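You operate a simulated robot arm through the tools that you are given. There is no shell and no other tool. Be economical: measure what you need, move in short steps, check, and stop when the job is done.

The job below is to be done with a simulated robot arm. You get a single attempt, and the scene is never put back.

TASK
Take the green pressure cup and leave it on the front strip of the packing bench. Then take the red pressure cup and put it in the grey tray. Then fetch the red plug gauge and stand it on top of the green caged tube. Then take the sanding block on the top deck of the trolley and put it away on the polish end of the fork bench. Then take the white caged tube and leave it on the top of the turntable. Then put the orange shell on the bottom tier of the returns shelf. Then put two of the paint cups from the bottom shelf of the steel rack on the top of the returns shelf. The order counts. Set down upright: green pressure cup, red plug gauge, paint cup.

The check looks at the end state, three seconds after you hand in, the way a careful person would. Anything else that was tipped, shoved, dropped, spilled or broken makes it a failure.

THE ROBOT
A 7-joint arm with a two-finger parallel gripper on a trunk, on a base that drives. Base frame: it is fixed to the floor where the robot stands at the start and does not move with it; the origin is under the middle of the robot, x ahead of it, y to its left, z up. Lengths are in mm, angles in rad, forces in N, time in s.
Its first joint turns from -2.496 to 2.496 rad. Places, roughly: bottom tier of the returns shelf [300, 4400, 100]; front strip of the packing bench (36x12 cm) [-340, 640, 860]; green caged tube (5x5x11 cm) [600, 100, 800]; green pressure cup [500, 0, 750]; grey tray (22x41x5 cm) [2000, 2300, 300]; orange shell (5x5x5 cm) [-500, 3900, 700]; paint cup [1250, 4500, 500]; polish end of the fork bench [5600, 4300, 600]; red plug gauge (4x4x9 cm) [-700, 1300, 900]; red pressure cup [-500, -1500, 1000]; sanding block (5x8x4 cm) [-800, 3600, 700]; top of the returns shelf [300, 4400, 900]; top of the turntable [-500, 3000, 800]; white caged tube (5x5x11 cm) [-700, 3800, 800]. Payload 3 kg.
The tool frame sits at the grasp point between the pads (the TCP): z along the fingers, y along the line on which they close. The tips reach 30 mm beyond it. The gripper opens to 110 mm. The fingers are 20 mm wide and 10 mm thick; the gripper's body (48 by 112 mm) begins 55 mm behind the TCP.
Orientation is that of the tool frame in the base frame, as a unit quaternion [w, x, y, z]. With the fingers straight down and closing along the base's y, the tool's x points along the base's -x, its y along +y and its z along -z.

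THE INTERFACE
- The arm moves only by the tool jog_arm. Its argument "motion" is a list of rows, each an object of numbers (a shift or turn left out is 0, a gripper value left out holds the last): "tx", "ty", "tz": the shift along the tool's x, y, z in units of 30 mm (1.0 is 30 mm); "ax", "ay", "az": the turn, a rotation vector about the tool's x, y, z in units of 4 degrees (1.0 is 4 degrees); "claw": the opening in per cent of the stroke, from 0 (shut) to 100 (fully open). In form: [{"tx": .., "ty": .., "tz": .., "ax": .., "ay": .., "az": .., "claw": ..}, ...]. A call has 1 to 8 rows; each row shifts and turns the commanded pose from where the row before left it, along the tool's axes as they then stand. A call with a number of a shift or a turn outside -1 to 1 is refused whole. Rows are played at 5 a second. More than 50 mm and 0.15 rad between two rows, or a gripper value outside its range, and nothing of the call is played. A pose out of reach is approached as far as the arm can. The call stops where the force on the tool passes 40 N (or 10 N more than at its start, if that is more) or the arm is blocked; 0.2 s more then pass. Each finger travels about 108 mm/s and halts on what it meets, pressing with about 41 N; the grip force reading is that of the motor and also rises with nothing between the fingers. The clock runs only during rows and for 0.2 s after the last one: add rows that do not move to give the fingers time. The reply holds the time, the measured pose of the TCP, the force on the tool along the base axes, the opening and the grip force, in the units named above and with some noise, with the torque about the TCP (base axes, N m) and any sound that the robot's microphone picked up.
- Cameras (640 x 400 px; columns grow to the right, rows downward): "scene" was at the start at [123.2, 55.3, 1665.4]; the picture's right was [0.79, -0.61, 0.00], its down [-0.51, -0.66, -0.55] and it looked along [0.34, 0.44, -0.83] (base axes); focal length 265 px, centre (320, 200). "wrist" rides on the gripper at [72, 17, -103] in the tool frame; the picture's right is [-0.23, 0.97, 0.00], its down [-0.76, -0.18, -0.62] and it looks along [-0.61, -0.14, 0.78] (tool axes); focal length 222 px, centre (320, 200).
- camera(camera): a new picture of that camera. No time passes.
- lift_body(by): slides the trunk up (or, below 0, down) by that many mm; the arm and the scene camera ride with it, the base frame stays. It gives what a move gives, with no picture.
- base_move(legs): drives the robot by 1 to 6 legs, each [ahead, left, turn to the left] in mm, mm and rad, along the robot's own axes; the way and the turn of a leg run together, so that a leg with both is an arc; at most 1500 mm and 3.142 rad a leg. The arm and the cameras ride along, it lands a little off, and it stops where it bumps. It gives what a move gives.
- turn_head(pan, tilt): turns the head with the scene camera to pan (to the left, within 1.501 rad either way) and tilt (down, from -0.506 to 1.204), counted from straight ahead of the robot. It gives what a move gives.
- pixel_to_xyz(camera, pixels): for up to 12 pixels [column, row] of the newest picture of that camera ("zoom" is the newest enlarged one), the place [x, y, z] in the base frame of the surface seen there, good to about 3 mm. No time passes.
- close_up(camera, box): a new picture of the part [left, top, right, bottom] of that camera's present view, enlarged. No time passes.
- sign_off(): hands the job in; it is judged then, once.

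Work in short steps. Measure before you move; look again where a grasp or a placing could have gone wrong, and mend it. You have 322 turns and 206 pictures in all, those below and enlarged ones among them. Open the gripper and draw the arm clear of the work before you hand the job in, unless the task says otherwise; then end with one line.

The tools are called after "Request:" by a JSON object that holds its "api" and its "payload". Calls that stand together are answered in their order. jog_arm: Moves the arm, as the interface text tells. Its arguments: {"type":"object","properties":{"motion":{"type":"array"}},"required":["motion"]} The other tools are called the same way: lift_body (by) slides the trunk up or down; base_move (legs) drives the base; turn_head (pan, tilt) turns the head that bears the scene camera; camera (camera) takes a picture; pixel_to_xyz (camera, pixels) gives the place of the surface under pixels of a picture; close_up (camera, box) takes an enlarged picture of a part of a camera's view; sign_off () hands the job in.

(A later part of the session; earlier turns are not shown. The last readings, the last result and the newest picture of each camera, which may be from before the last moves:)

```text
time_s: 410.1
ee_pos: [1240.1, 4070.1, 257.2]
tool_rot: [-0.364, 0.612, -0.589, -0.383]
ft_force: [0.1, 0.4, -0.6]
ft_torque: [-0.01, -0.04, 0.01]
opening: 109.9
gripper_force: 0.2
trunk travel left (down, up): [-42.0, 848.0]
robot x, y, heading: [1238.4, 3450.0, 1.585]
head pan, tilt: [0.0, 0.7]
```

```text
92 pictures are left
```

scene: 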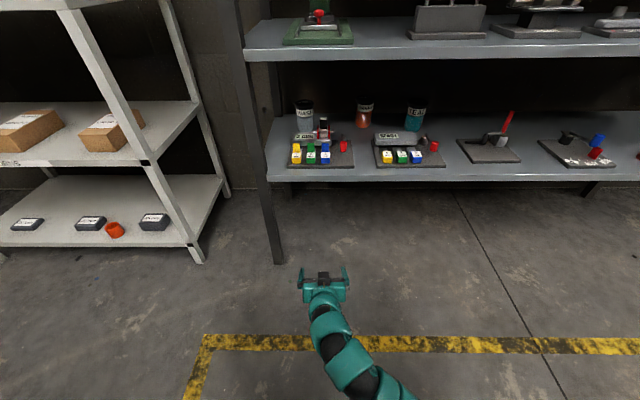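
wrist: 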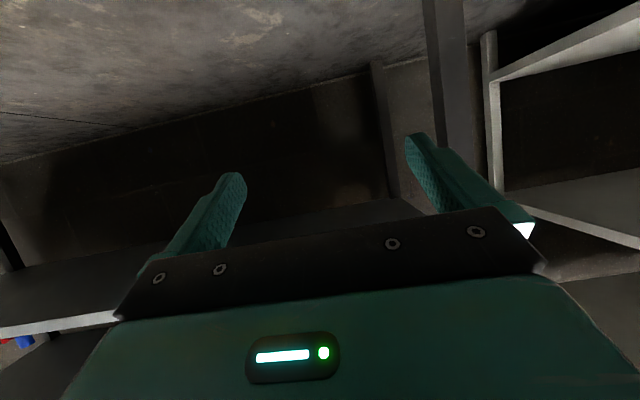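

The hand is pitched 26° below horizontal. Now raise the hand with the arm by ~150 mm, then the trunk by 120, and slide to x≈1391.

Request:
{"api": "jog_arm", "payload": {"motion": [{"tx": -0.9, "tz": -0.44}, {"tx": -0.9, "tz": -0.44}, {"tx": -0.9, "tz": -0.44}, {"tx": -0.9, "tz": -0.44}, {"tx": -0.9, "tz": -0.44}]}}

Request:
{"api": "lift_body", "payload": {"by": 120}}

Request:
{"api": "base_move", "payload": {"legs": [[0, -150, -0.014]]}}

Request:
{"api": "camera", "payload": {"camera": "scene"}}

Request:
{"api": "camera", "payload": {"camera": "wrist"}}

```text
time_s: 411.1
ee_pos: [1306.0, 4055.3, 414.9]
tool_rot: [-0.626, 0.633, -0.394, -0.229]
ft_force: [0.1, -0.1, 0.5]
ft_torque: [-0.03, 0.03, 0.05]
opening: 109.8
gripper_force: 0.0
out of reach, approached as far as the arm can: row 5
trunk travel left (down, up): [-42.0, 848.0]
robot x, y, heading: [1238.1, 3444.7, 1.589]
head pan, tilt: [0.0, 0.7]
stopped in row 5: the arm was blocked; the commanded pose is now the measured one
```

```text
time_s: 412.6
ee_pos: [1297.6, 4054.5, 533.8]
tool_rot: [-0.628, 0.631, -0.393, -0.23]
ft_force: [0.2, 0.2, -0.4]
ft_torque: [0.01, 0.01, -0.01]
opening: 110.1
gripper_force: 0.0
trunk travel left (down, up): [-162.0, 728.0]
robot x, y, heading: [1236.9, 3447.1, 1.587]
head pan, tilt: [0.0, 0.7]
```

```text
time_s: 414.0
ee_pos: [1455.5, 4053.8, 534.5]
tool_rot: [0.63, -0.629, 0.397, 0.225]
ft_force: [-0.5, 0.6, -0.3]
ft_torque: [0.03, 0.0, -0.03]
opening: 110.3
gripper_force: 0.0
trunk travel left (down, up): [-162.0, 728.0]
robot x, y, heading: [1386.1, 3451.5, 1.576]
head pan, tilt: [0.0, 0.7]
```

```text
91 pictures are left
```

scene: 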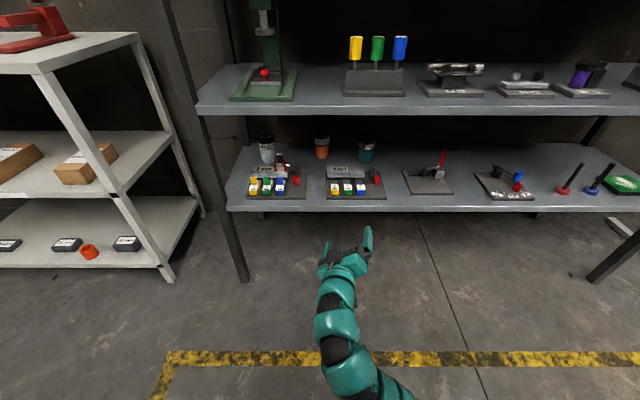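

```text
90 pictures are left
```

wrist: 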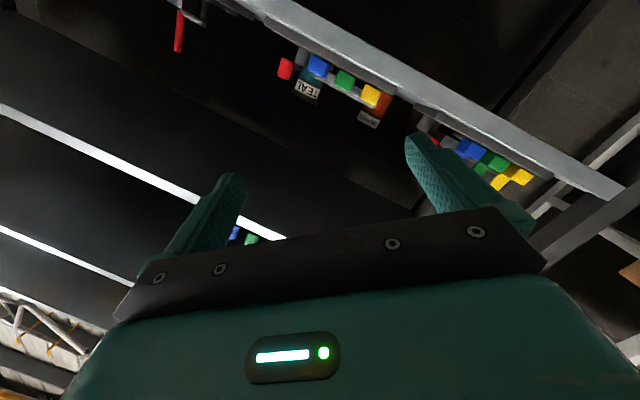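

The arm ran into a joint limit and twisted. I restore the orientation while extending forward ~100 mm (tips stay short of the rack).

Request:
{"api": "jog_arm", "payload": {"motion": [{"tz": 1}, {"tz": 1}, {"tz": 1}, {"tz": 0.3}, {"ax": -0.575, "ay": 0.4, "az": 0.93}, {"ax": -0.575, "ay": 0.4, "az": 0.93}, {"ax": -0.575, "ay": 0.4, "az": 0.93}]}}

Request:
{"api": "jog_arm", "payload": {"motion": [{"ax": -0.575, "ay": 0.4, "az": 0.93}, {"ax": -0.575, "ay": 0.4, "az": 0.93}, {"ax": -0.575, "ay": 0.4, "az": 0.93}, {"ax": -0.575, "ay": 0.4, "az": 0.93}, {"ax": -0.575, "ay": 0.4, "az": 0.93}, {"ax": -0.575, "ay": 0.4, "az": 0.93}]}}

Request:
{"api": "camera", "payload": {"camera": "scene"}}

```text
time_s: 415.6
ee_pos: [1477.2, 4151.5, 523.8]
tool_rot: [-0.548, 0.633, -0.468, -0.283]
ft_force: [0.2, 0.2, 1.5]
ft_torque: [0.03, 0.01, 0.0]
opening: 110.0
gripper_force: 0.1
trunk travel left (down, up): [-162.0, 728.0]
robot x, y, heading: [1386.0, 3445.0, 1.571]
head pan, tilt: [0.0, 0.7]
```

```text
time_s: 417.0
ee_pos: [1477.1, 4152.9, 523.0]
tool_rot: [-0.363, 0.613, -0.589, -0.383]
ft_force: [-0.5, -0.5, 0.2]
ft_torque: [-0.02, 0.0, -0.02]
opening: 110.2
gripper_force: 0.0
trunk travel left (down, up): [-162.0, 728.0]
robot x, y, heading: [1388.6, 3447.2, 1.569]
head pan, tilt: [0.0, 0.7]
```

```text
89 pictures are left
```

scene: 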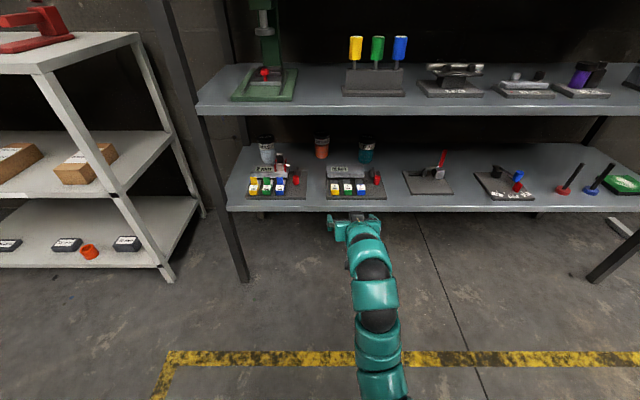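

Orientation restored; r≈705. I measure the arm's top heights along its length.

Request:
{"api": "pixel_to_xyz", "payload": {"camera": "scene", "pixels": [[362, 232], [370, 258], [375, 290], [380, 325], [380, 350], [385, 385], [357, 216]]}}

```text
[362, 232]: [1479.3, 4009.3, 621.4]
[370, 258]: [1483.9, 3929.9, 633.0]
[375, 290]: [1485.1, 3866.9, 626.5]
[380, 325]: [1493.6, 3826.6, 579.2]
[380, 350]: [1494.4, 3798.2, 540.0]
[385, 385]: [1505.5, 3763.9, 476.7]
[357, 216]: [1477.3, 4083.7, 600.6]
```

The arm comes from below, top ≤635 — fine under the lip. I slide left 86 mm to line up with ORANGE (x 1391), then advance 230 mm.

Request:
{"api": "base_move", "payload": {"legs": [[0, 86, 0], [230, 0, 0]]}}

Request:
{"api": "turn_head", "payload": {"pan": 0.0, "tilt": 0.45}}

Request:
{"api": "camera", "payload": {"camera": "scene"}}

Request:
{"api": "camera", "payload": {"camera": "wrist"}}

```text
time_s: 419.4
ee_pos: [1394.3, 4378.8, 523.7]
tool_rot: [-0.365, 0.611, -0.59, -0.382]
ft_force: [-0.5, -0.3, 0.1]
ft_torque: [0.03, 0.02, 0.04]
opening: 110.0
gripper_force: 0.1
trunk travel left (down, up): [-162.0, 728.0]
robot x, y, heading: [1302.1, 3674.9, 1.563]
head pan, tilt: [0.0, 0.7]
```

```text
time_s: 420.2
ee_pos: [1394.6, 4378.9, 524.3]
tool_rot: [-0.365, 0.611, -0.589, -0.383]
ft_force: [-0.3, 0.8, -0.4]
ft_torque: [0.02, 0.01, -0.01]
opening: 110.0
gripper_force: 0.0
trunk travel left (down, up): [-162.0, 728.0]
robot x, y, heading: [1302.5, 3678.9, 1.568]
head pan, tilt: [0.0, 0.45]
```

```text
88 pictures are left
```

scene: 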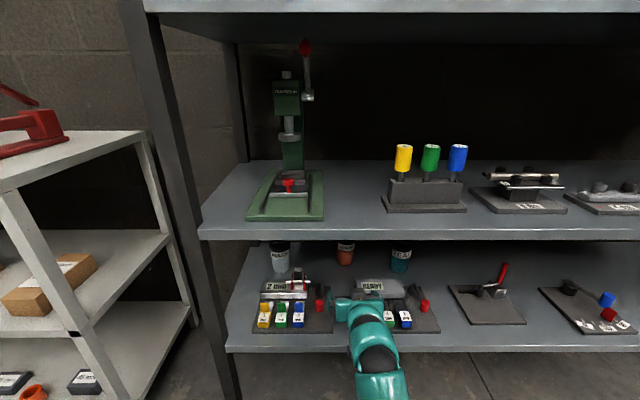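

```text
87 pictures are left
```

wrist: 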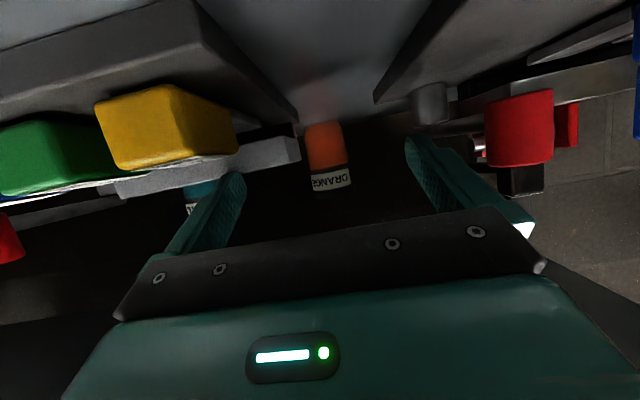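

Fingers may brush the READY block; I measure its left edge and the cup from here.

Request:
{"api": "close_up", "payload": {"camera": "scene", "box": [240, 230, 440, 360]}}

Request:
{"api": "pixel_to_xyz", "payload": {"camera": "scene", "pixels": [[356, 282], [362, 279], [398, 282], [345, 247], [345, 258], [337, 256], [353, 256], [320, 300], [400, 257], [424, 300], [345, 243]]}}

Request:
{"api": "pixel_to_xyz", "payload": {"camera": "wrist", "pixels": [[325, 145], [332, 180], [300, 148], [170, 130], [205, 155], [520, 125], [340, 150], [308, 150]]}}

```text
3.08 times, centred on (340, 295) of scene
```

zoom: 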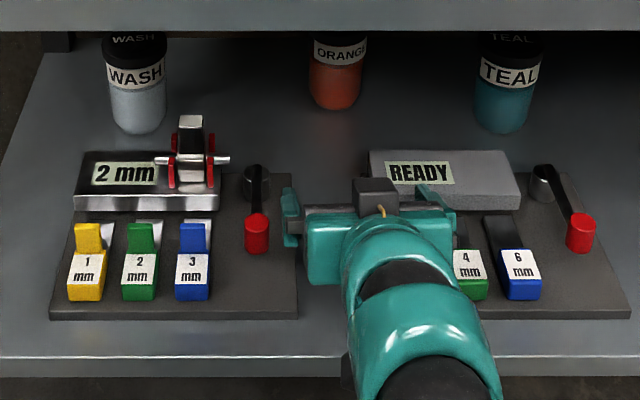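

```text
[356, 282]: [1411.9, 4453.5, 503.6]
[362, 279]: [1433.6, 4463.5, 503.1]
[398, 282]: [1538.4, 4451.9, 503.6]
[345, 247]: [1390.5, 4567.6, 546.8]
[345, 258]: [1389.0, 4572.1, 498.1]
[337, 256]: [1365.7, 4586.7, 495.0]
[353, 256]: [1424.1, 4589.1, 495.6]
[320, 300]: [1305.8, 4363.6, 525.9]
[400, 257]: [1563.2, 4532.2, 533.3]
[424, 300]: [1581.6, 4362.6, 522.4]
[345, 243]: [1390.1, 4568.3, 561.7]
```

```text
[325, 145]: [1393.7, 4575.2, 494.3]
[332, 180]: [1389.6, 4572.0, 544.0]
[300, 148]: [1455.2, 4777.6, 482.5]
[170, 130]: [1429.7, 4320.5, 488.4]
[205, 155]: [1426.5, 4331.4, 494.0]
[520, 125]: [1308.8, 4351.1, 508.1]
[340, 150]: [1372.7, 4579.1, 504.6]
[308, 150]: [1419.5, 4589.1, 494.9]
```

I check what the dark block on the hand is, position-wise.

Request:
{"api": "pixel_to_xyz", "payload": {"camera": "zoom", "pixels": [[378, 185], [378, 198], [381, 210], [320, 215], [330, 250], [430, 240], [400, 275], [287, 210], [445, 195], [415, 185]]}}

```text
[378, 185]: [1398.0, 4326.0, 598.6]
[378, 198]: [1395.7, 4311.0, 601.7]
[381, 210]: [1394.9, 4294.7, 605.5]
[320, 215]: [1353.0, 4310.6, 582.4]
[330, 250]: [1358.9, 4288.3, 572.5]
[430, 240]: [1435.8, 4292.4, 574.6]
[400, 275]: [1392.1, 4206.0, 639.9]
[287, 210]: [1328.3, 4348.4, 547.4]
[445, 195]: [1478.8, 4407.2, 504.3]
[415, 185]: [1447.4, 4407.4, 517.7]
```

READY's left end is x≈1411, top 504. I narrow to 80 mm, raise 14 mm and shift 4 mm left, then advance in two steps.

Request:
{"api": "jog_arm", "payload": {"motion": [{"tx": -0.42, "tz": -0.2, "ty": 0.13, "claw": 73}, {}, {}]}}

Request:
{"api": "base_move", "payload": {"legs": [[120, 0, 0]]}}

Request:
{"api": "camera", "payload": {"camera": "wrist"}}

Request:
{"api": "camera", "payload": {"camera": "scene"}}

```text
time_s: 421.0
ee_pos: [1390.4, 4379.3, 536.0]
tool_rot: [-0.365, 0.611, -0.589, -0.382]
ft_force: [-1.3, -0.3, -0.4]
ft_torque: [0.01, 0.01, 0.0]
opening: 80.4
gripper_force: 0.1
trunk travel left (down, up): [-162.0, 728.0]
robot x, y, heading: [1301.2, 3677.5, 1.571]
head pan, tilt: [0.0, 0.45]
```

```text
time_s: 422.2
ee_pos: [1392.4, 4499.2, 535.2]
tool_rot: [-0.365, 0.61, -0.59, -0.382]
ft_force: [-0.8, 0.1, -0.5]
ft_torque: [0.02, -0.01, 0.0]
opening: 80.3
gripper_force: 0.1
trunk travel left (down, up): [-162.0, 728.0]
robot x, y, heading: [1304.2, 3795.7, 1.566]
head pan, tilt: [0.0, 0.45]
```

```text
85 pictures are left
```

wrist: 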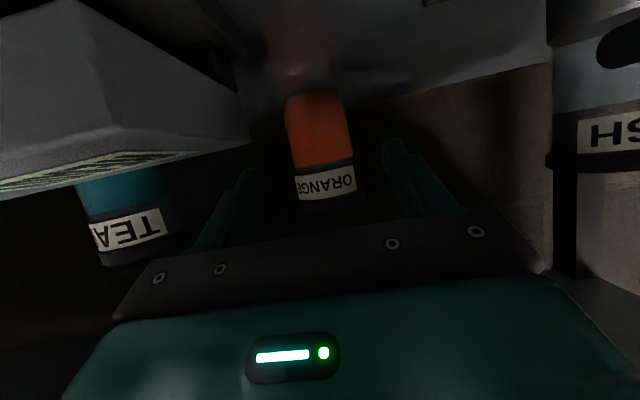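

```text
84 pictures are left
```

scene: 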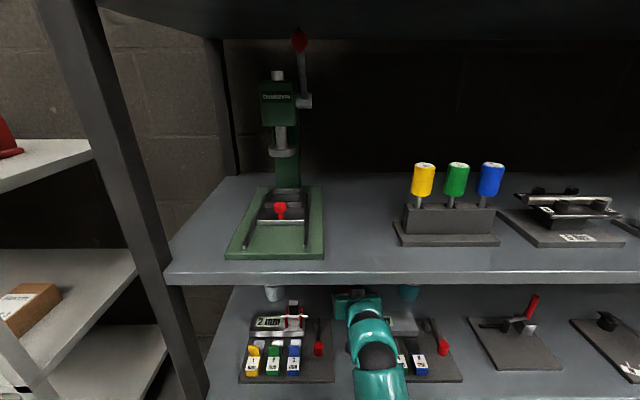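

Request:
{"api": "pixel_to_xyz", "payload": {"camera": "wrist", "pixels": [[322, 150], [326, 182], [297, 175], [356, 170], [318, 100]]}}

```text
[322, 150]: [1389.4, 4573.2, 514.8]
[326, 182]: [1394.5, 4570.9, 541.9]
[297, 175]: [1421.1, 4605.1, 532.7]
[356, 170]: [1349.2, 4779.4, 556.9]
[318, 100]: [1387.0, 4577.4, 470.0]
```

Aligned. Advance 95 mm and close gently.

Request:
{"api": "base_move", "payload": {"legs": [[95, 0, 0]]}}

Request:
{"api": "camera", "payload": {"camera": "wrist"}}

Request:
{"api": "jog_arm", "payload": {"motion": [{"claw": 60}, {"claw": 50}, {"claw": 30}, {}, {}]}}

```text
time_s: 423.3
ee_pos: [1392.7, 4566.8, 534.9]
tool_rot: [-0.364, 0.611, -0.59, -0.383]
ft_force: [1.2, 0.1, 0.3]
ft_torque: [0.0, 0.01, 0.0]
opening: 80.3
gripper_force: 0.1
trunk travel left (down, up): [-162.0, 728.0]
robot x, y, heading: [1304.6, 3870.1, 1.563]
head pan, tilt: [0.0, 0.45]
stopped in leg 1: the robot was blocked; the commanded pose is now the measured one
```

```text
83 pictures are left
```

wrist: 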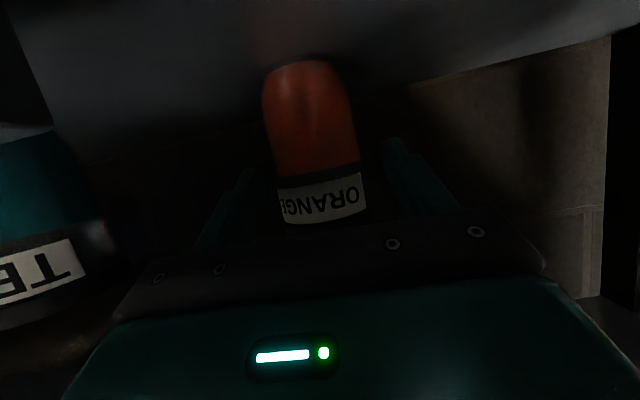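

```text
time_s: 424.5
ee_pos: [1391.8, 4566.5, 532.7]
tool_rot: [-0.364, 0.612, -0.59, -0.382]
ft_force: [1.2, -3.9, 15.0]
ft_torque: [0.32, 0.15, -0.01]
opening: 61.2
gripper_force: 41.2
trunk travel left (down, up): [-162.0, 728.0]
robot x, y, heading: [1299.5, 3871.0, 1.56]
head pan, tilt: [0.0, 0.45]
```

Blocked 28 mm short, fingers closed near the cup's middle (61 mm). I look where the contact is before going on.

Request:
{"api": "turn_head", "payload": {"pan": -0.1, "tilt": 1.0}}

Request:
{"api": "camera", "payload": {"camera": "scene"}}

Request:
{"api": "camera", "payload": {"camera": "wrist"}}

```text
time_s: 425.5
ee_pos: [1392.0, 4568.1, 533.3]
tool_rot: [-0.364, 0.611, -0.591, -0.381]
ft_force: [1.7, -6.1, 26.1]
ft_torque: [0.77, 0.02, -0.06]
opening: 61.4
gripper_force: 40.3
trunk travel left (down, up): [-162.0, 728.0]
robot x, y, heading: [1306.7, 3871.1, 1.564]
head pan, tilt: [-0.099, 1.0]
```

```text
82 pictures are left
```

scene: 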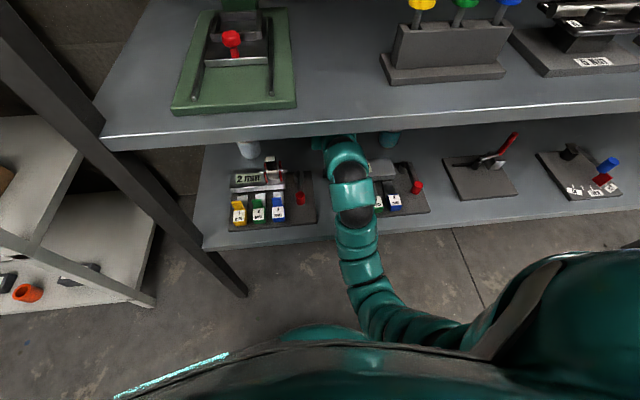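

```text
81 pictures are left
```

wrist: 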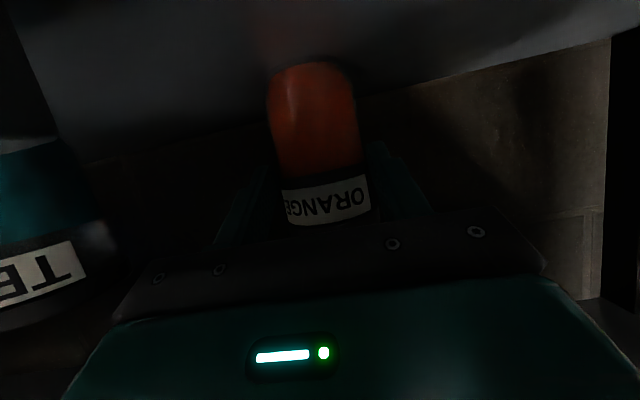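

The forearm, rising from below, touches the shelf's front edge. I release, back off, and reconfigure with the trunk higher so that the arm is flatter.

Request:
{"api": "jog_arm", "payload": {"motion": [{"claw": 62}, {"claw": 73}, {}, {}]}}

Request:
{"api": "base_move", "payload": {"legs": [[-60, 0, 0]]}}

Request:
{"api": "camera", "payload": {"camera": "wrist"}}

```text
time_s: 426.5
ee_pos: [1391.2, 4566.7, 532.6]
tool_rot: [-0.362, 0.613, -0.59, -0.381]
ft_force: [0.3, -0.3, 0.0]
ft_torque: [0.03, -0.01, 0.01]
opening: 80.2
gripper_force: 0.2
trunk travel left (down, up): [-162.0, 728.0]
robot x, y, heading: [1301.5, 3869.2, 1.563]
head pan, tilt: [-0.099, 1.0]
```

```text
time_s: 427.5
ee_pos: [1392.1, 4511.0, 526.3]
tool_rot: [-0.36, 0.614, -0.592, -0.378]
ft_force: [0.1, 0.0, 0.3]
ft_torque: [0.05, 0.03, -0.01]
opening: 80.5
gripper_force: 0.1
trunk travel left (down, up): [-162.0, 728.0]
robot x, y, heading: [1303.6, 3813.3, 1.563]
head pan, tilt: [-0.099, 1.0]
```

```text
80 pictures are left
```

wrist: 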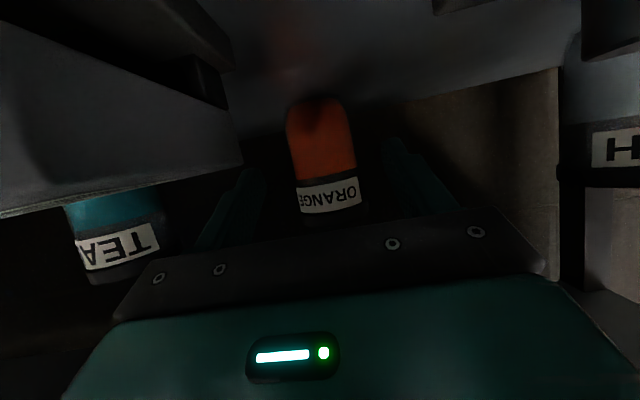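

Cup is still upright. I raise 10 mm and back out in front of the rack to reconfigure.

Request:
{"api": "jog_arm", "payload": {"motion": [{"tx": -0.33, "tz": -0.16}]}}

Request:
{"api": "base_move", "payload": {"legs": [[-320, 0, 0]]}}

Request:
{"api": "lift_body", "payload": {"by": 90}}

Request:
{"api": "jog_arm", "payload": {"motion": [{"tx": 0.9, "tz": 0.44}, {"tx": 0.9, "tz": 0.44}, {"tx": 0.9, "tz": 0.44}]}}

Request:
{"api": "turn_head", "payload": {"pan": -0.1, "tilt": 0.8}}

Request:
{"api": "camera", "payload": {"camera": "scene"}}

```text
time_s: 427.9
ee_pos: [1391.1, 4510.8, 537.1]
tool_rot: [-0.36, 0.613, -0.593, -0.378]
ft_force: [-0.4, -0.5, 0.1]
ft_torque: [-0.04, 0.01, -0.03]
opening: 80.2
gripper_force: 0.0
trunk travel left (down, up): [-162.0, 728.0]
robot x, y, heading: [1298.6, 3810.3, 1.56]
head pan, tilt: [-0.099, 1.0]
```

```text
time_s: 430.0
ee_pos: [1387.6, 4187.8, 536.9]
tool_rot: [-0.361, 0.613, -0.592, -0.378]
ft_force: [-0.6, -0.3, 0.8]
ft_torque: [0.0, -0.01, 0.0]
opening: 80.0
gripper_force: 0.1
trunk travel left (down, up): [-162.0, 728.0]
robot x, y, heading: [1300.4, 3488.5, 1.563]
head pan, tilt: [-0.099, 1.0]
```

```text
time_s: 431.3
ee_pos: [1388.9, 4188.3, 628.9]
tool_rot: [-0.36, 0.614, -0.592, -0.379]
ft_force: [-0.1, -0.4, -0.2]
ft_torque: [0.0, 0.01, 0.01]
opening: 80.2
gripper_force: 0.0
trunk travel left (down, up): [-252.0, 638.0]
robot x, y, heading: [1303.5, 3487.6, 1.565]
head pan, tilt: [-0.099, 1.0]
```

```text
time_s: 432.1
ee_pos: [1389.1, 4186.4, 539.1]
tool_rot: [-0.36, 0.613, -0.592, -0.379]
ft_force: [-0.1, -0.2, 0.4]
ft_torque: [-0.02, -0.02, -0.04]
opening: 80.2
gripper_force: 0.0
trunk travel left (down, up): [-252.0, 638.0]
robot x, y, heading: [1302.5, 3483.2, 1.561]
head pan, tilt: [-0.099, 1.0]
```

```text
time_s: 432.8
ee_pos: [1388.9, 4186.0, 538.7]
tool_rot: [-0.36, 0.614, -0.592, -0.379]
ft_force: [-0.5, -0.8, 0.1]
ft_torque: [0.0, -0.02, -0.01]
opening: 80.2
gripper_force: 0.0
trunk travel left (down, up): [-252.0, 638.0]
robot x, y, heading: [1302.5, 3487.6, 1.561]
head pan, tilt: [-0.099, 0.799]
```

```text
79 pictures are left
```

scene: 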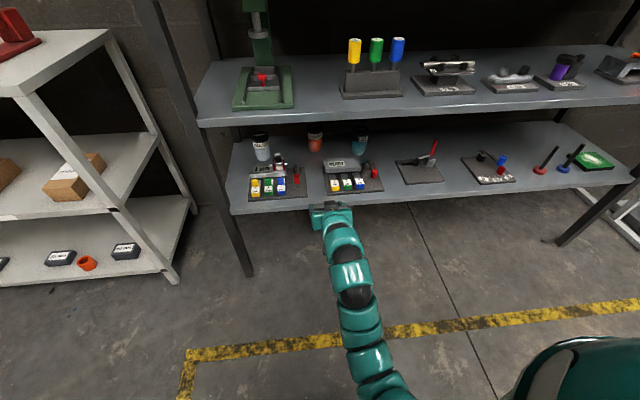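

Request:
{"api": "pixel_to_xyz", "payload": {"camera": "scene", "pixels": [[335, 220], [343, 240], [350, 272], [357, 297], [360, 320], [372, 360], [385, 390]]}}

```text
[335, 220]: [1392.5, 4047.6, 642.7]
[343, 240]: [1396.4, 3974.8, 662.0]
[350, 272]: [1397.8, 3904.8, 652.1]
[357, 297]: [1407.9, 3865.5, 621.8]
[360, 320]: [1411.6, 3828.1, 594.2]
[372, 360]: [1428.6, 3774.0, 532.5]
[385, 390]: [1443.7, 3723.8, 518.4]
```

Now the arm at the shelf edge will have ~60 mm clearance and its top (662) stays below the lip. Advance again.

Request:
{"api": "base_move", "payload": {"legs": [[300, 0, 0]]}}

Request:
{"api": "camera", "payload": {"camera": "wrist"}}

```text
time_s: 434.8
ee_pos: [1390.6, 4487.3, 538.3]
tool_rot: [-0.36, 0.613, -0.592, -0.378]
ft_force: [0.6, -0.6, -0.4]
ft_torque: [0.04, 0.0, 0.0]
opening: 80.4
gripper_force: 0.1
trunk travel left (down, up): [-252.0, 638.0]
robot x, y, heading: [1303.7, 3790.5, 1.565]
head pan, tilt: [-0.099, 0.799]
```

```text
78 pictures are left
```

wrist: 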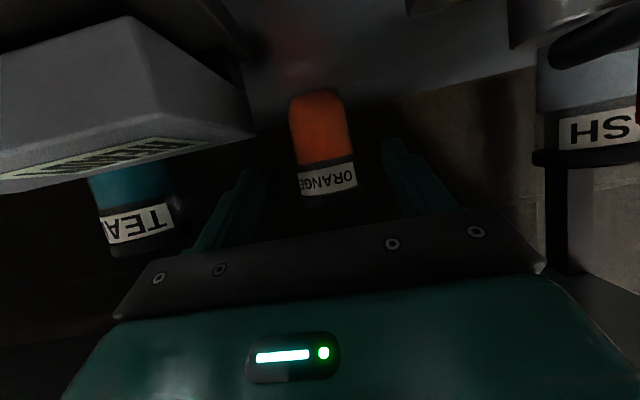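

Request:
{"api": "pixel_to_xyz", "payload": {"camera": "wrist", "pixels": [[325, 150], [328, 180], [299, 170], [300, 120], [344, 120], [321, 100]]}}

Request:
{"api": "base_move", "payload": {"legs": [[100, 0, 0]]}}

Request:
{"api": "camera", "payload": {"camera": "wrist"}}

```text
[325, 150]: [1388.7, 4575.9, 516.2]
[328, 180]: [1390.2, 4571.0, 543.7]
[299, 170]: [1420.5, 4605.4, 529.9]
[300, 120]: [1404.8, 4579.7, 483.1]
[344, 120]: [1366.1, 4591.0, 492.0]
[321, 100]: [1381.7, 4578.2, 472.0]
```

```text
time_s: 436.0
ee_pos: [1393.1, 4586.7, 539.7]
tool_rot: [-0.36, 0.613, -0.593, -0.378]
ft_force: [0.2, -0.6, 0.2]
ft_torque: [0.03, -0.04, -0.02]
opening: 80.2
gripper_force: 0.0
trunk travel left (down, up): [-252.0, 638.0]
robot x, y, heading: [1302.3, 3888.0, 1.563]
head pan, tilt: [-0.099, 0.799]
```

```text
77 pictures are left
```

wrist: 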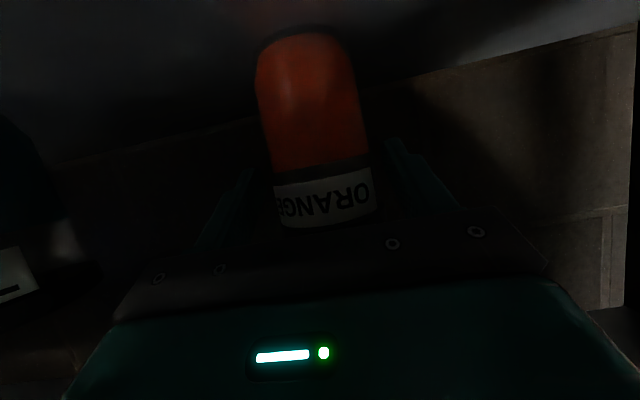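

Fingers straddle the cup past its middle. Close.

Request:
{"api": "jog_arm", "payload": {"motion": [{"claw": 60}, {"claw": 52}, {"claw": 35}, {}, {}]}}

Request:
{"api": "lift_body", "payload": {"by": 20}}

Request:
{"api": "camera", "payload": {"camera": "wrist"}}

```text
time_s: 437.2
ee_pos: [1393.1, 4586.7, 538.1]
tool_rot: [-0.36, 0.613, -0.592, -0.379]
ft_force: [0.7, -0.4, 0.0]
ft_torque: [-0.02, 0.01, -0.02]
opening: 63.4
gripper_force: 41.0
trunk travel left (down, up): [-252.0, 638.0]
robot x, y, heading: [1303.7, 3892.8, 1.56]
head pan, tilt: [-0.099, 0.799]
```

```text
time_s: 437.9
ee_pos: [1393.5, 4586.9, 558.3]
tool_rot: [-0.361, 0.613, -0.592, -0.378]
ft_force: [0.2, -0.2, -2.0]
ft_torque: [-0.03, -0.02, 0.01]
opening: 63.5
gripper_force: 40.9
trunk travel left (down, up): [-272.0, 618.0]
robot x, y, heading: [1302.3, 3888.6, 1.555]
head pan, tilt: [-0.099, 0.799]
```

```text
76 pictures are left
```

wrist: 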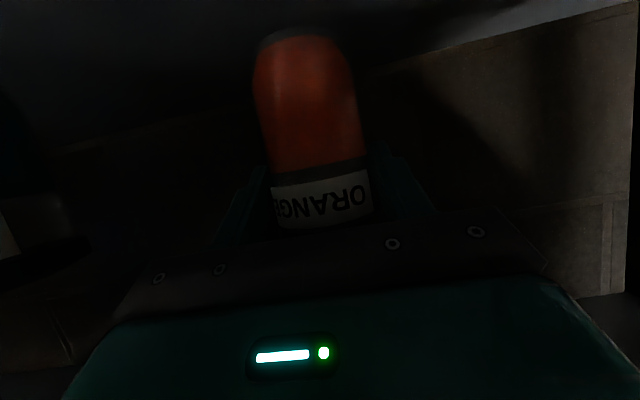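

Cup lifted. Since READY reaches x 1411 (top 504), I lift another 38 mm before backing straight out.

Request:
{"api": "lift_body", "payload": {"by": 38}}

Request:
{"api": "base_move", "payload": {"legs": [[-200, 0, 0]]}}

Request:
{"api": "base_move", "payload": {"legs": [[-350, 0, 0]]}}

Request:
{"api": "camera", "payload": {"camera": "scene"}}

Request:
{"api": "camera", "payload": {"camera": "wrist"}}

```text
time_s: 438.7
ee_pos: [1394.0, 4587.0, 595.6]
tool_rot: [-0.359, 0.614, -0.592, -0.379]
ft_force: [-0.2, -0.6, -1.0]
ft_torque: [-0.07, -0.01, -0.02]
opening: 63.2
gripper_force: 40.9
trunk travel left (down, up): [-310.0, 580.0]
robot x, y, heading: [1304.5, 3889.7, 1.562]
head pan, tilt: [-0.099, 0.799]
```

```text
time_s: 440.3
ee_pos: [1391.6, 4389.1, 598.1]
tool_rot: [-0.36, 0.613, -0.592, -0.379]
ft_force: [-0.5, 0.4, -1.4]
ft_torque: [-0.02, -0.01, 0.03]
opening: 63.3
gripper_force: 40.9
trunk travel left (down, up): [-310.0, 580.0]
robot x, y, heading: [1299.5, 3693.5, 1.563]
head pan, tilt: [-0.099, 0.799]
```

```text
time_s: 442.5
ee_pos: [1390.1, 4040.0, 597.1]
tool_rot: [-0.361, 0.612, -0.594, -0.377]
ft_force: [-0.9, -0.8, -2.5]
ft_torque: [-0.08, 0.01, -0.01]
opening: 63.3
gripper_force: 40.7
trunk travel left (down, up): [-310.0, 580.0]
robot x, y, heading: [1298.5, 3342.4, 1.556]
head pan, tilt: [-0.099, 0.799]
```

```text
75 pictures are left
```

scene: 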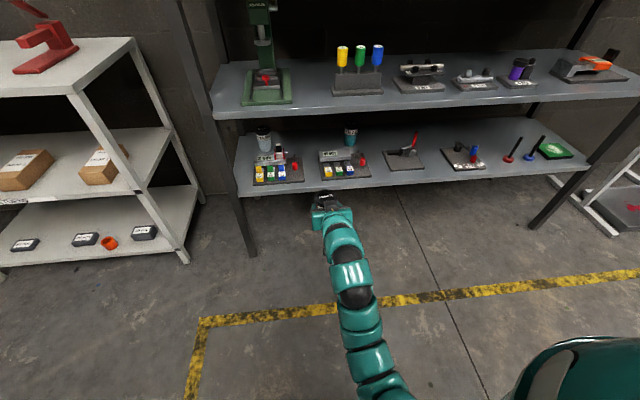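

```text
74 pictures are left
```

wrist: 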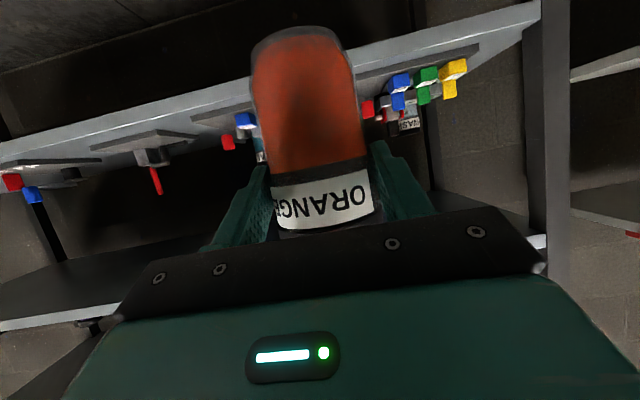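

Orange cup is out. Raise the trunk and slide left to the returns shelf.

Request:
{"api": "lift_body", "payload": {"by": 400}}

Request:
{"api": "lift_body", "payload": {"by": 20}}

Request:
{"api": "base_move", "payload": {"legs": [[0, 970, 0.01]]}}

Request:
{"api": "turn_head", "payload": {"pan": 0.0, "tilt": 0.6}}

Request:
{"api": "camera", "payload": {"camera": "scene"}}

```text
time_s: 446.4
ee_pos: [1389.2, 4039.0, 996.8]
tool_rot: [-0.361, 0.612, -0.593, -0.378]
ft_force: [-0.3, 0.1, -2.1]
ft_torque: [-0.02, -0.04, 0.01]
opening: 63.5
gripper_force: 40.9
trunk travel left (down, up): [-710.0, 180.0]
robot x, y, heading: [1296.1, 3343.6, 1.554]
head pan, tilt: [-0.099, 0.799]
```

```text
time_s: 447.0
ee_pos: [1389.7, 4040.4, 1015.6]
tool_rot: [-0.362, 0.611, -0.594, -0.378]
ft_force: [-0.3, -0.3, -1.6]
ft_torque: [-0.01, 0.01, 0.01]
opening: 63.1
gripper_force: 40.7
trunk travel left (down, up): [-730.0, 160.0]
robot x, y, heading: [1297.2, 3342.6, 1.558]
head pan, tilt: [-0.099, 0.799]
```

```text
time_s: 452.0
ee_pos: [410.2, 4036.5, 1015.8]
tool_rot: [-0.354, 0.624, -0.581, -0.385]
ft_force: [-0.2, 0.5, -1.3]
ft_torque: [-0.03, -0.03, 0.01]
opening: 63.4
gripper_force: 41.2
trunk travel left (down, up): [-730.0, 160.0]
robot x, y, heading: [346.5, 3333.7, 1.599]
head pan, tilt: [-0.099, 0.799]
```

```text
time_s: 452.7
ee_pos: [410.8, 4037.1, 1016.6]
tool_rot: [-0.353, 0.624, -0.582, -0.384]
ft_force: [0.3, -1.1, -1.3]
ft_torque: [-0.02, -0.02, 0.03]
opening: 63.4
gripper_force: 41.1
trunk travel left (down, up): [-730.0, 160.0]
robot x, y, heading: [344.7, 3340.3, 1.598]
head pan, tilt: [0.0, 0.6]
```

```text
73 pictures are left
```

scene: 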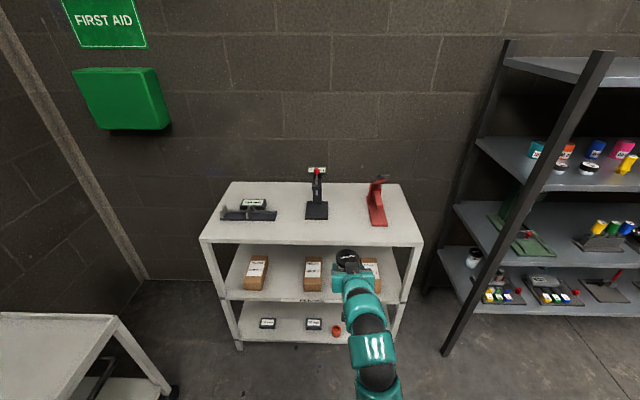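

Measure the items and free space on the shelf top.

Request:
{"api": "pixel_to_xyz", "payload": {"camera": "scene", "pixels": [[306, 218], [327, 218], [370, 225], [387, 225], [222, 218], [275, 219], [345, 225], [345, 240], [348, 254], [295, 230], [410, 235], [368, 208]]}}

```text
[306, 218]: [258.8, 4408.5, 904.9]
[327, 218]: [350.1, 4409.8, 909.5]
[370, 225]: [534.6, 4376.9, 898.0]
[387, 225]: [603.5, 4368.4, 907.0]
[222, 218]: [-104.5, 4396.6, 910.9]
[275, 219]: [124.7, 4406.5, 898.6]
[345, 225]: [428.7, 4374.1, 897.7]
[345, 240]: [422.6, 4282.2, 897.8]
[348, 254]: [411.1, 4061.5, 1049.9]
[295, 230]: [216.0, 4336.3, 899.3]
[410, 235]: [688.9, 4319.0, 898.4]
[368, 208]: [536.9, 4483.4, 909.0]
```

Free gap x 350–535; I square up and advance so the cup comes to about (430,4360).

Request:
{"api": "base_move", "payload": {"legs": [[0, 0, -0.027], [313, 0, 0]]}}

Request:
{"api": "camera", "payload": {"camera": "scene"}}

Request:
{"api": "camera", "payload": {"camera": "wrist"}}

```text
time_s: 455.2
ee_pos: [430.5, 4346.4, 1016.1]
tool_rot: [-0.358, 0.616, -0.59, -0.379]
ft_force: [-0.2, 0.7, -2.4]
ft_torque: [-0.04, 0.01, -0.03]
opening: 63.3
gripper_force: 40.7
trunk travel left (down, up): [-730.0, 160.0]
robot x, y, heading: [350.9, 3646.7, 1.569]
head pan, tilt: [0.0, 0.6]
```

```text
72 pictures are left
```

scene: 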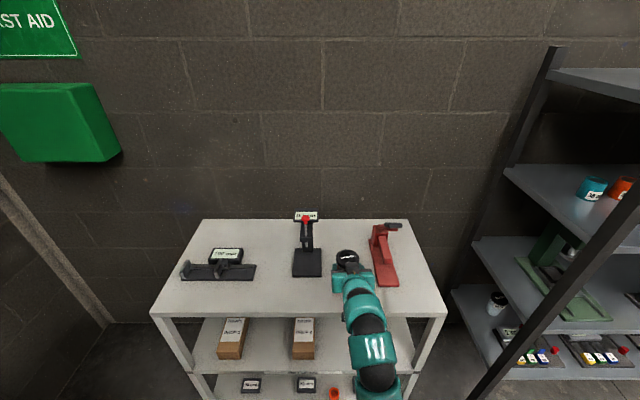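

```text
71 pictures are left
```

wrist: 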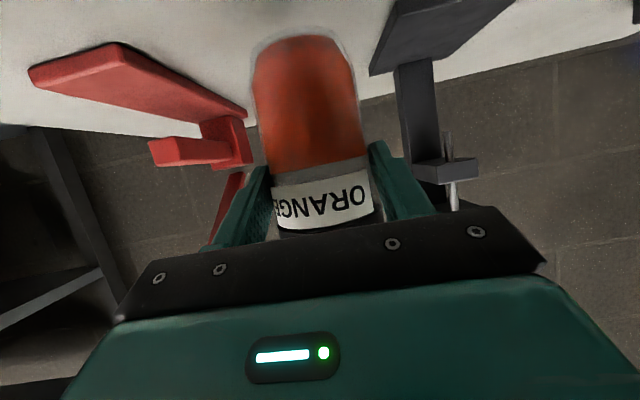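

Good. Lower 34 mm with the trunk, then ease down.

Request:
{"api": "lift_body", "payload": {"by": -34}}

Request:
{"api": "lift_body", "payload": {"by": -3}}

Request:
{"api": "lift_body", "payload": {"by": -2}}

```text
time_s: 456.0
ee_pos: [429.6, 4345.6, 983.2]
tool_rot: [-0.359, 0.616, -0.589, -0.381]
ft_force: [0.8, -0.6, -1.7]
ft_torque: [-0.02, -0.04, -0.01]
opening: 63.3
gripper_force: 40.6
trunk travel left (down, up): [-696.0, 194.0]
robot x, y, heading: [343.9, 3648.0, 1.568]
head pan, tilt: [0.0, 0.6]
```

```text
time_s: 456.5
ee_pos: [430.7, 4344.8, 979.0]
tool_rot: [-0.359, 0.615, -0.59, -0.379]
ft_force: [0.0, -0.4, -1.8]
ft_torque: [-0.05, -0.02, 0.02]
opening: 63.1
gripper_force: 41.2
trunk travel left (down, up): [-693.0, 197.0]
robot x, y, heading: [348.4, 3646.7, 1.571]
head pan, tilt: [0.0, 0.6]
```

```text
time_s: 457.0
ee_pos: [431.0, 4346.8, 979.4]
tool_rot: [-0.36, 0.615, -0.589, -0.381]
ft_force: [0.0, 1.1, 4.7]
ft_torque: [0.2, -0.13, 0.06]
opening: 63.2
gripper_force: 40.8
trunk travel left (down, up): [-691.0, 199.0]
robot x, y, heading: [348.4, 3643.1, 1.57]
head pan, tilt: [0.0, 0.6]
```

Contact. One more millimetre, then release and back out.

Request:
{"api": "lift_body", "payload": {"by": -1}}

Request:
{"api": "jog_arm", "payload": {"motion": [{"claw": 62}, {"claw": 70}, {"claw": 78}, {}]}}

Request:
{"api": "camera", "payload": {"camera": "wrist"}}

```text
time_s: 457.5
ee_pos: [429.9, 4344.2, 978.2]
tool_rot: [-0.359, 0.616, -0.589, -0.381]
ft_force: [0.7, 4.7, 12.8]
ft_torque: [0.38, -0.31, 0.09]
opening: 63.1
gripper_force: 41.4
trunk travel left (down, up): [-690.0, 200.0]
robot x, y, heading: [347.9, 3646.8, 1.567]
head pan, tilt: [0.0, 0.6]
```

```text
time_s: 458.5
ee_pos: [430.9, 4344.5, 976.7]
tool_rot: [-0.359, 0.616, -0.59, -0.38]
ft_force: [-0.4, -0.1, -0.1]
ft_torque: [0.0, -0.03, -0.01]
opening: 85.4
gripper_force: 0.1
trunk travel left (down, up): [-690.0, 200.0]
robot x, y, heading: [346.2, 3643.9, 1.568]
head pan, tilt: [0.0, 0.6]
```

```text
70 pictures are left
```

wrist: 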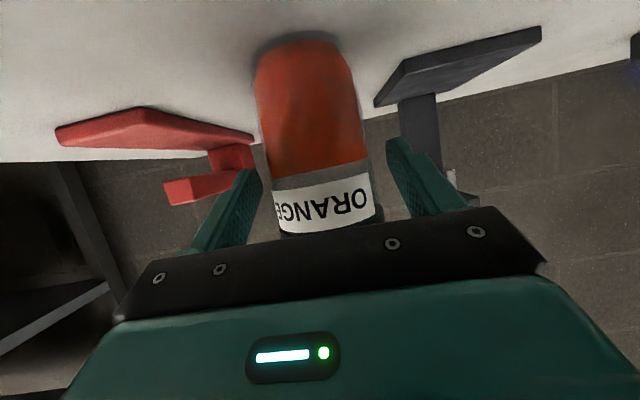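

Standing. Back straight out and verify.

Request:
{"api": "base_move", "payload": {"legs": [[-330, 0, 0]]}}

Request:
{"api": "close_up", "payload": {"camera": "scene", "box": [180, 150, 440, 350]}}

```text
time_s: 460.7
ee_pos: [435.6, 4019.4, 976.6]
tool_rot: [-0.36, 0.613, -0.592, -0.378]
ft_force: [1.0, -0.5, -1.1]
ft_torque: [0.01, 0.0, 0.02]
opening: 85.9
gripper_force: 0.0
trunk travel left (down, up): [-690.0, 200.0]
robot x, y, heading: [343.7, 3318.8, 1.563]
head pan, tilt: [0.0, 0.6]
```

```text
2.00 times, centred on (310, 250) of scene
```

zoom: 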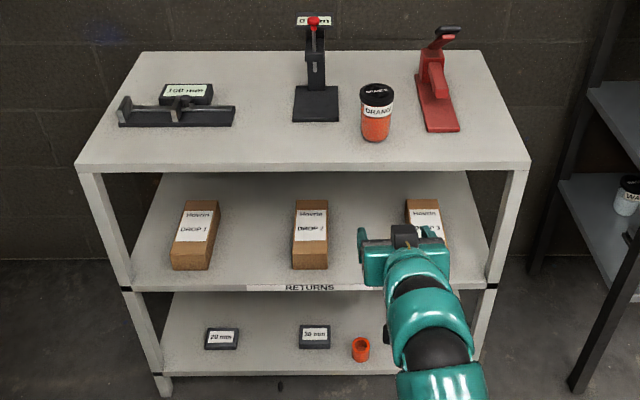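

Orange cup stands on top. Now TEAL at (1567,4557): slide right, lower the trunk, open fully.

Request:
{"api": "base_move", "payload": {"legs": [[0, -1116, 0.005]]}}

Request:
{"api": "lift_body", "payload": {"by": -400}}

Request:
{"api": "lift_body", "payload": {"by": -21}}

Request:
{"api": "jog_arm", "payload": {"motion": [{"claw": 100}, {}]}}

Request:
{"api": "turn_head", "payload": {"pan": -0.1, "tilt": 0.5}}

Request:
{"api": "camera", "payload": {"camera": "scene"}}

```text
time_s: 466.4
ee_pos: [1523.5, 4030.8, 977.2]
tool_rot: [-0.354, 0.623, -0.582, -0.385]
ft_force: [0.1, -0.2, 0.2]
ft_torque: [-0.01, 0.01, 0.02]
opening: 85.7
gripper_force: 0.1
trunk travel left (down, up): [-690.0, 200.0]
robot x, y, heading: [1458.0, 3328.6, 1.596]
head pan, tilt: [0.0, 0.6]
```

```text
time_s: 470.2
ee_pos: [1524.3, 4030.3, 577.2]
tool_rot: [-0.354, 0.624, -0.581, -0.385]
ft_force: [1.0, -0.3, 0.4]
ft_torque: [-0.02, 0.02, -0.01]
opening: 85.8
gripper_force: 0.1
trunk travel left (down, up): [-290.0, 600.0]
robot x, y, heading: [1458.4, 3329.8, 1.592]
head pan, tilt: [0.0, 0.6]
```

```text
time_s: 470.9
ee_pos: [1522.7, 4030.6, 555.3]
tool_rot: [-0.353, 0.624, -0.581, -0.385]
ft_force: [-0.1, -0.1, -0.8]
ft_torque: [-0.01, -0.04, 0.04]
opening: 85.6
gripper_force: 0.1
trunk travel left (down, up): [-269.0, 621.0]
robot x, y, heading: [1456.3, 3328.4, 1.593]
head pan, tilt: [0.0, 0.6]
```

```text
time_s: 471.5
ee_pos: [1523.3, 4030.5, 555.6]
tool_rot: [-0.354, 0.623, -0.582, -0.385]
ft_force: [-0.6, 0.1, 1.0]
ft_torque: [-0.01, -0.01, 0.0]
opening: 109.8
gripper_force: 0.0
trunk travel left (down, up): [-269.0, 621.0]
robot x, y, heading: [1455.4, 3328.9, 1.596]
head pan, tilt: [0.0, 0.6]
```

```text
time_s: 472.1
ee_pos: [1523.5, 4029.5, 555.3]
tool_rot: [-0.354, 0.623, -0.582, -0.385]
ft_force: [-0.8, 0.7, 0.0]
ft_torque: [0.01, -0.01, 0.0]
opening: 109.9
gripper_force: 0.0
trunk travel left (down, up): [-269.0, 621.0]
robot x, y, heading: [1451.8, 3331.8, 1.599]
head pan, tilt: [-0.099, 0.499]
```

```text
68 pictures are left
```

scene: 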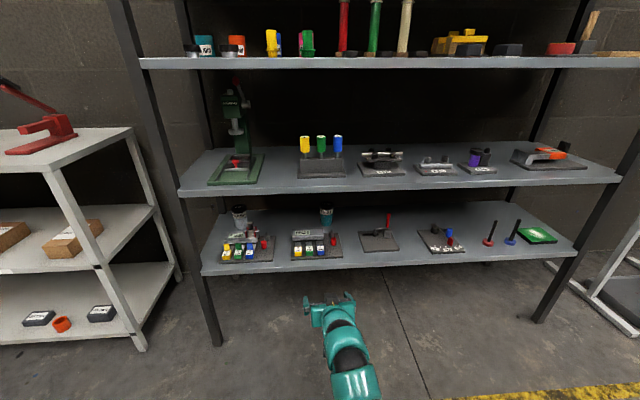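

Square up and advance 250 mm, then measure TEAL and the lever.

Request:
{"api": "base_move", "payload": {"legs": [[0, 0, -0.028], [0, -8, 0], [200, 0, 0]]}}

Request:
{"api": "close_up", "payload": {"camera": "scene", "box": [220, 190, 440, 330]}}

Request:
{"api": "camera", "payload": {"camera": "wrist"}}

```text
time_s: 474.4
ee_pos: [1551.3, 4227.0, 555.7]
tool_rot: [-0.359, 0.615, -0.59, -0.38]
ft_force: [0.2, -0.5, 0.9]
ft_torque: [0.01, -0.03, 0.01]
opening: 109.9
gripper_force: 0.0
trunk travel left (down, up): [-269.0, 621.0]
robot x, y, heading: [1463.8, 3531.0, 1.563]
head pan, tilt: [-0.099, 0.499]
```

```text
2.86 times, centred on (330, 260) of scene
```

zoom: 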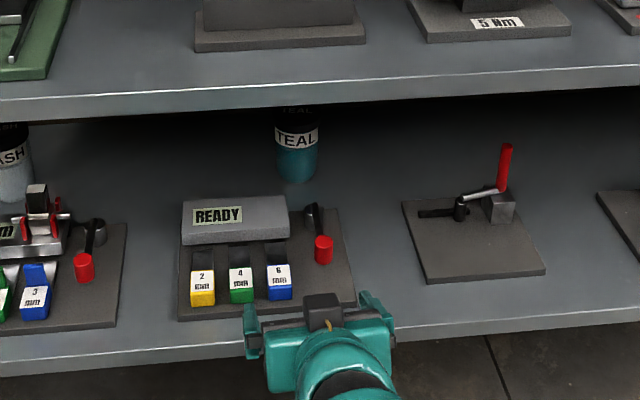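

```text
66 pictures are left
```

wrist: 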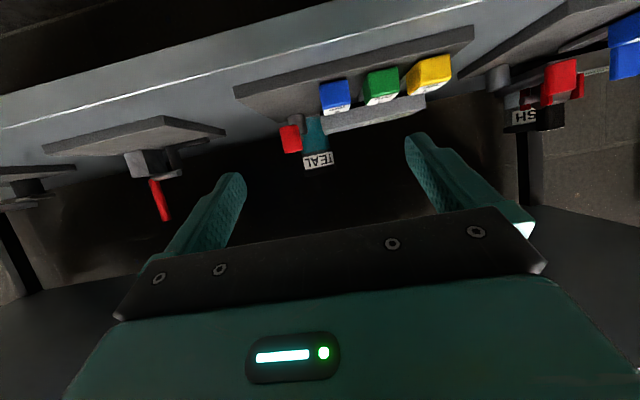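

Request:
{"api": "pixel_to_xyz", "payload": {"camera": "zoom", "pixels": [[297, 140], [279, 160], [316, 160], [297, 175], [324, 242], [315, 215], [287, 205], [190, 205], [290, 235], [505, 145], [450, 70]]}}

```text
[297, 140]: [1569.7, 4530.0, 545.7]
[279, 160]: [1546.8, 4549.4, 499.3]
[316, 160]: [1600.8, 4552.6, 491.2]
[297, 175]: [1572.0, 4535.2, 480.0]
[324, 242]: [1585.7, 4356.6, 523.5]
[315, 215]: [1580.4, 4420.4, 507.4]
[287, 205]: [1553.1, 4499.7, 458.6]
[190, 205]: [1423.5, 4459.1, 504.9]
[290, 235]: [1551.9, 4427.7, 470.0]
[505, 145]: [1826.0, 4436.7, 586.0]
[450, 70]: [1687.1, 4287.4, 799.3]
```

TEAL centre ≈(1572,4559); my offset of 20 mm left keeps clear of the lever at x 1585. Advance 220 mm and look.

Request:
{"api": "base_move", "payload": {"legs": [[220, 0, 0]]}}

Request:
{"api": "camera", "payload": {"camera": "wrist"}}

Request:
{"api": "close_up", "payload": {"camera": "scene", "box": [220, 200, 440, 360]}}

```text
time_s: 476.1
ee_pos: [1551.5, 4448.1, 556.1]
tool_rot: [-0.359, 0.615, -0.591, -0.379]
ft_force: [-0.5, -0.4, -0.4]
ft_torque: [-0.03, 0.03, 0.02]
opening: 110.3
gripper_force: 0.0
trunk travel left (down, up): [-269.0, 621.0]
robot x, y, heading: [1469.7, 3748.2, 1.565]
head pan, tilt: [-0.099, 0.499]
```

```text
65 pictures are left
```

wrist: 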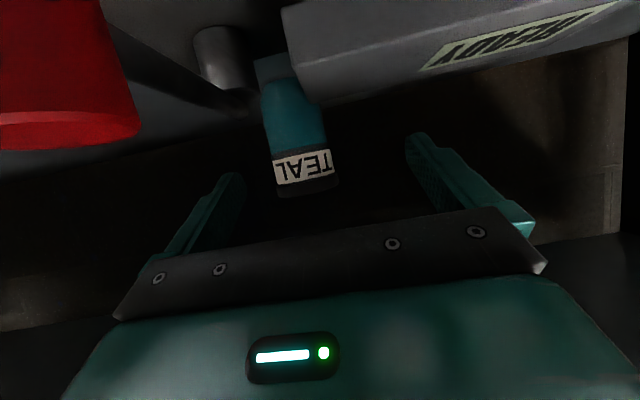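

```text
2.50 times, centred on (330, 280) of scene
```

zoom: 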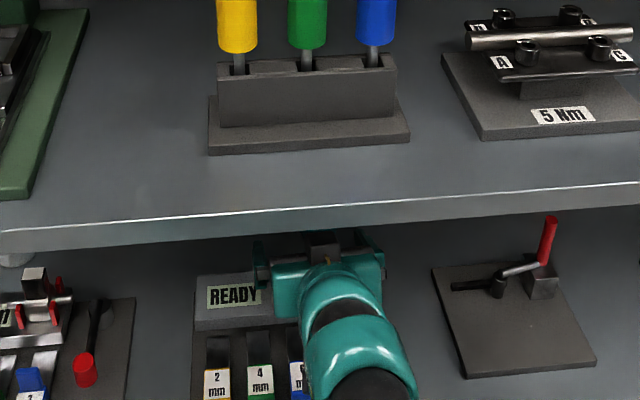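

Advance 95 mm, then shift 20 mm right and down 10 mm so the cup is centred.

Request:
{"api": "base_move", "payload": {"legs": [[97, 0, 0]]}}

Request:
{"api": "jog_arm", "payload": {"motion": [{"ty": -0.3}, {"ty": -0.33}, {"tx": 0.3, "tz": 0.15}]}}

Request:
{"api": "camera", "payload": {"camera": "wrist"}}

```text
time_s: 477.2
ee_pos: [1550.2, 4546.1, 555.6]
tool_rot: [-0.359, 0.615, -0.591, -0.379]
ft_force: [0.7, -0.5, -1.1]
ft_torque: [0.0, 0.06, -0.01]
opening: 110.0
gripper_force: 0.1
trunk travel left (down, up): [-269.0, 621.0]
robot x, y, heading: [1469.1, 3849.8, 1.57]
head pan, tilt: [-0.099, 0.499]
```

```text
time_s: 478.1
ee_pos: [1569.7, 4546.7, 544.0]
tool_rot: [-0.359, 0.615, -0.59, -0.38]
ft_force: [0.6, -0.1, 0.2]
ft_torque: [0.0, 0.0, -0.01]
opening: 109.9
gripper_force: 0.2
trunk travel left (down, up): [-269.0, 621.0]
robot x, y, heading: [1466.1, 3850.9, 1.565]
head pan, tilt: [-0.099, 0.499]
```

```text
63 pictures are left
```

wrist: 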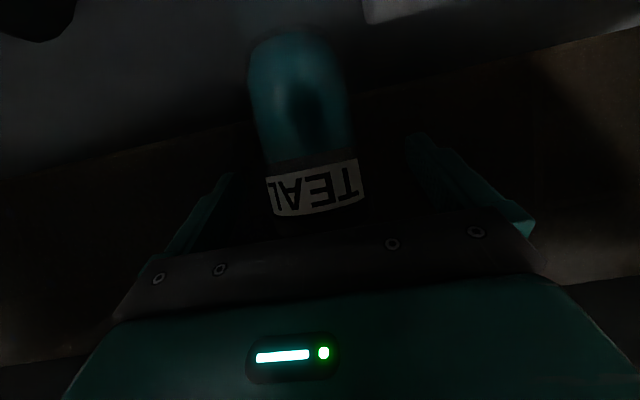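

Nearly centred; 3 mm more right, then close.

Request:
{"api": "jog_arm", "payload": {"motion": [{"ty": -0.12, "claw": 75}, {"claw": 62}, {"claw": 52}, {"claw": 35}, {}, {}]}}

Request:
{"api": "lift_body", "payload": {"by": 15}}

Request:
{"api": "camera", "payload": {"camera": "wrist"}}

```text
time_s: 479.4
ee_pos: [1572.8, 4547.4, 545.1]
tool_rot: [-0.359, 0.615, -0.59, -0.38]
ft_force: [0.0, 1.0, 1.0]
ft_torque: [0.07, 0.05, -0.01]
opening: 63.5
gripper_force: 40.6
trunk travel left (down, up): [-269.0, 621.0]
robot x, y, heading: [1467.0, 3849.5, 1.568]
head pan, tilt: [-0.099, 0.499]
```

```text
time_s: 480.1
ee_pos: [1573.2, 4546.1, 559.2]
tool_rot: [-0.358, 0.616, -0.59, -0.38]
ft_force: [0.2, 0.4, -2.4]
ft_torque: [-0.04, -0.02, 0.02]
opening: 63.8
gripper_force: 41.3
trunk travel left (down, up): [-284.0, 606.0]
robot x, y, heading: [1467.2, 3847.0, 1.569]
head pan, tilt: [-0.099, 0.499]
```

```text
62 pictures are left
```

wrist: 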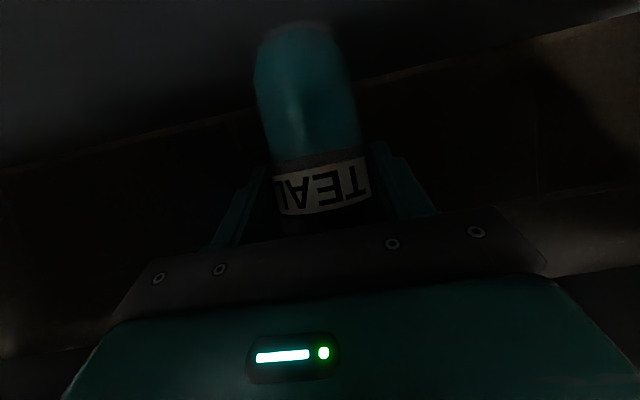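

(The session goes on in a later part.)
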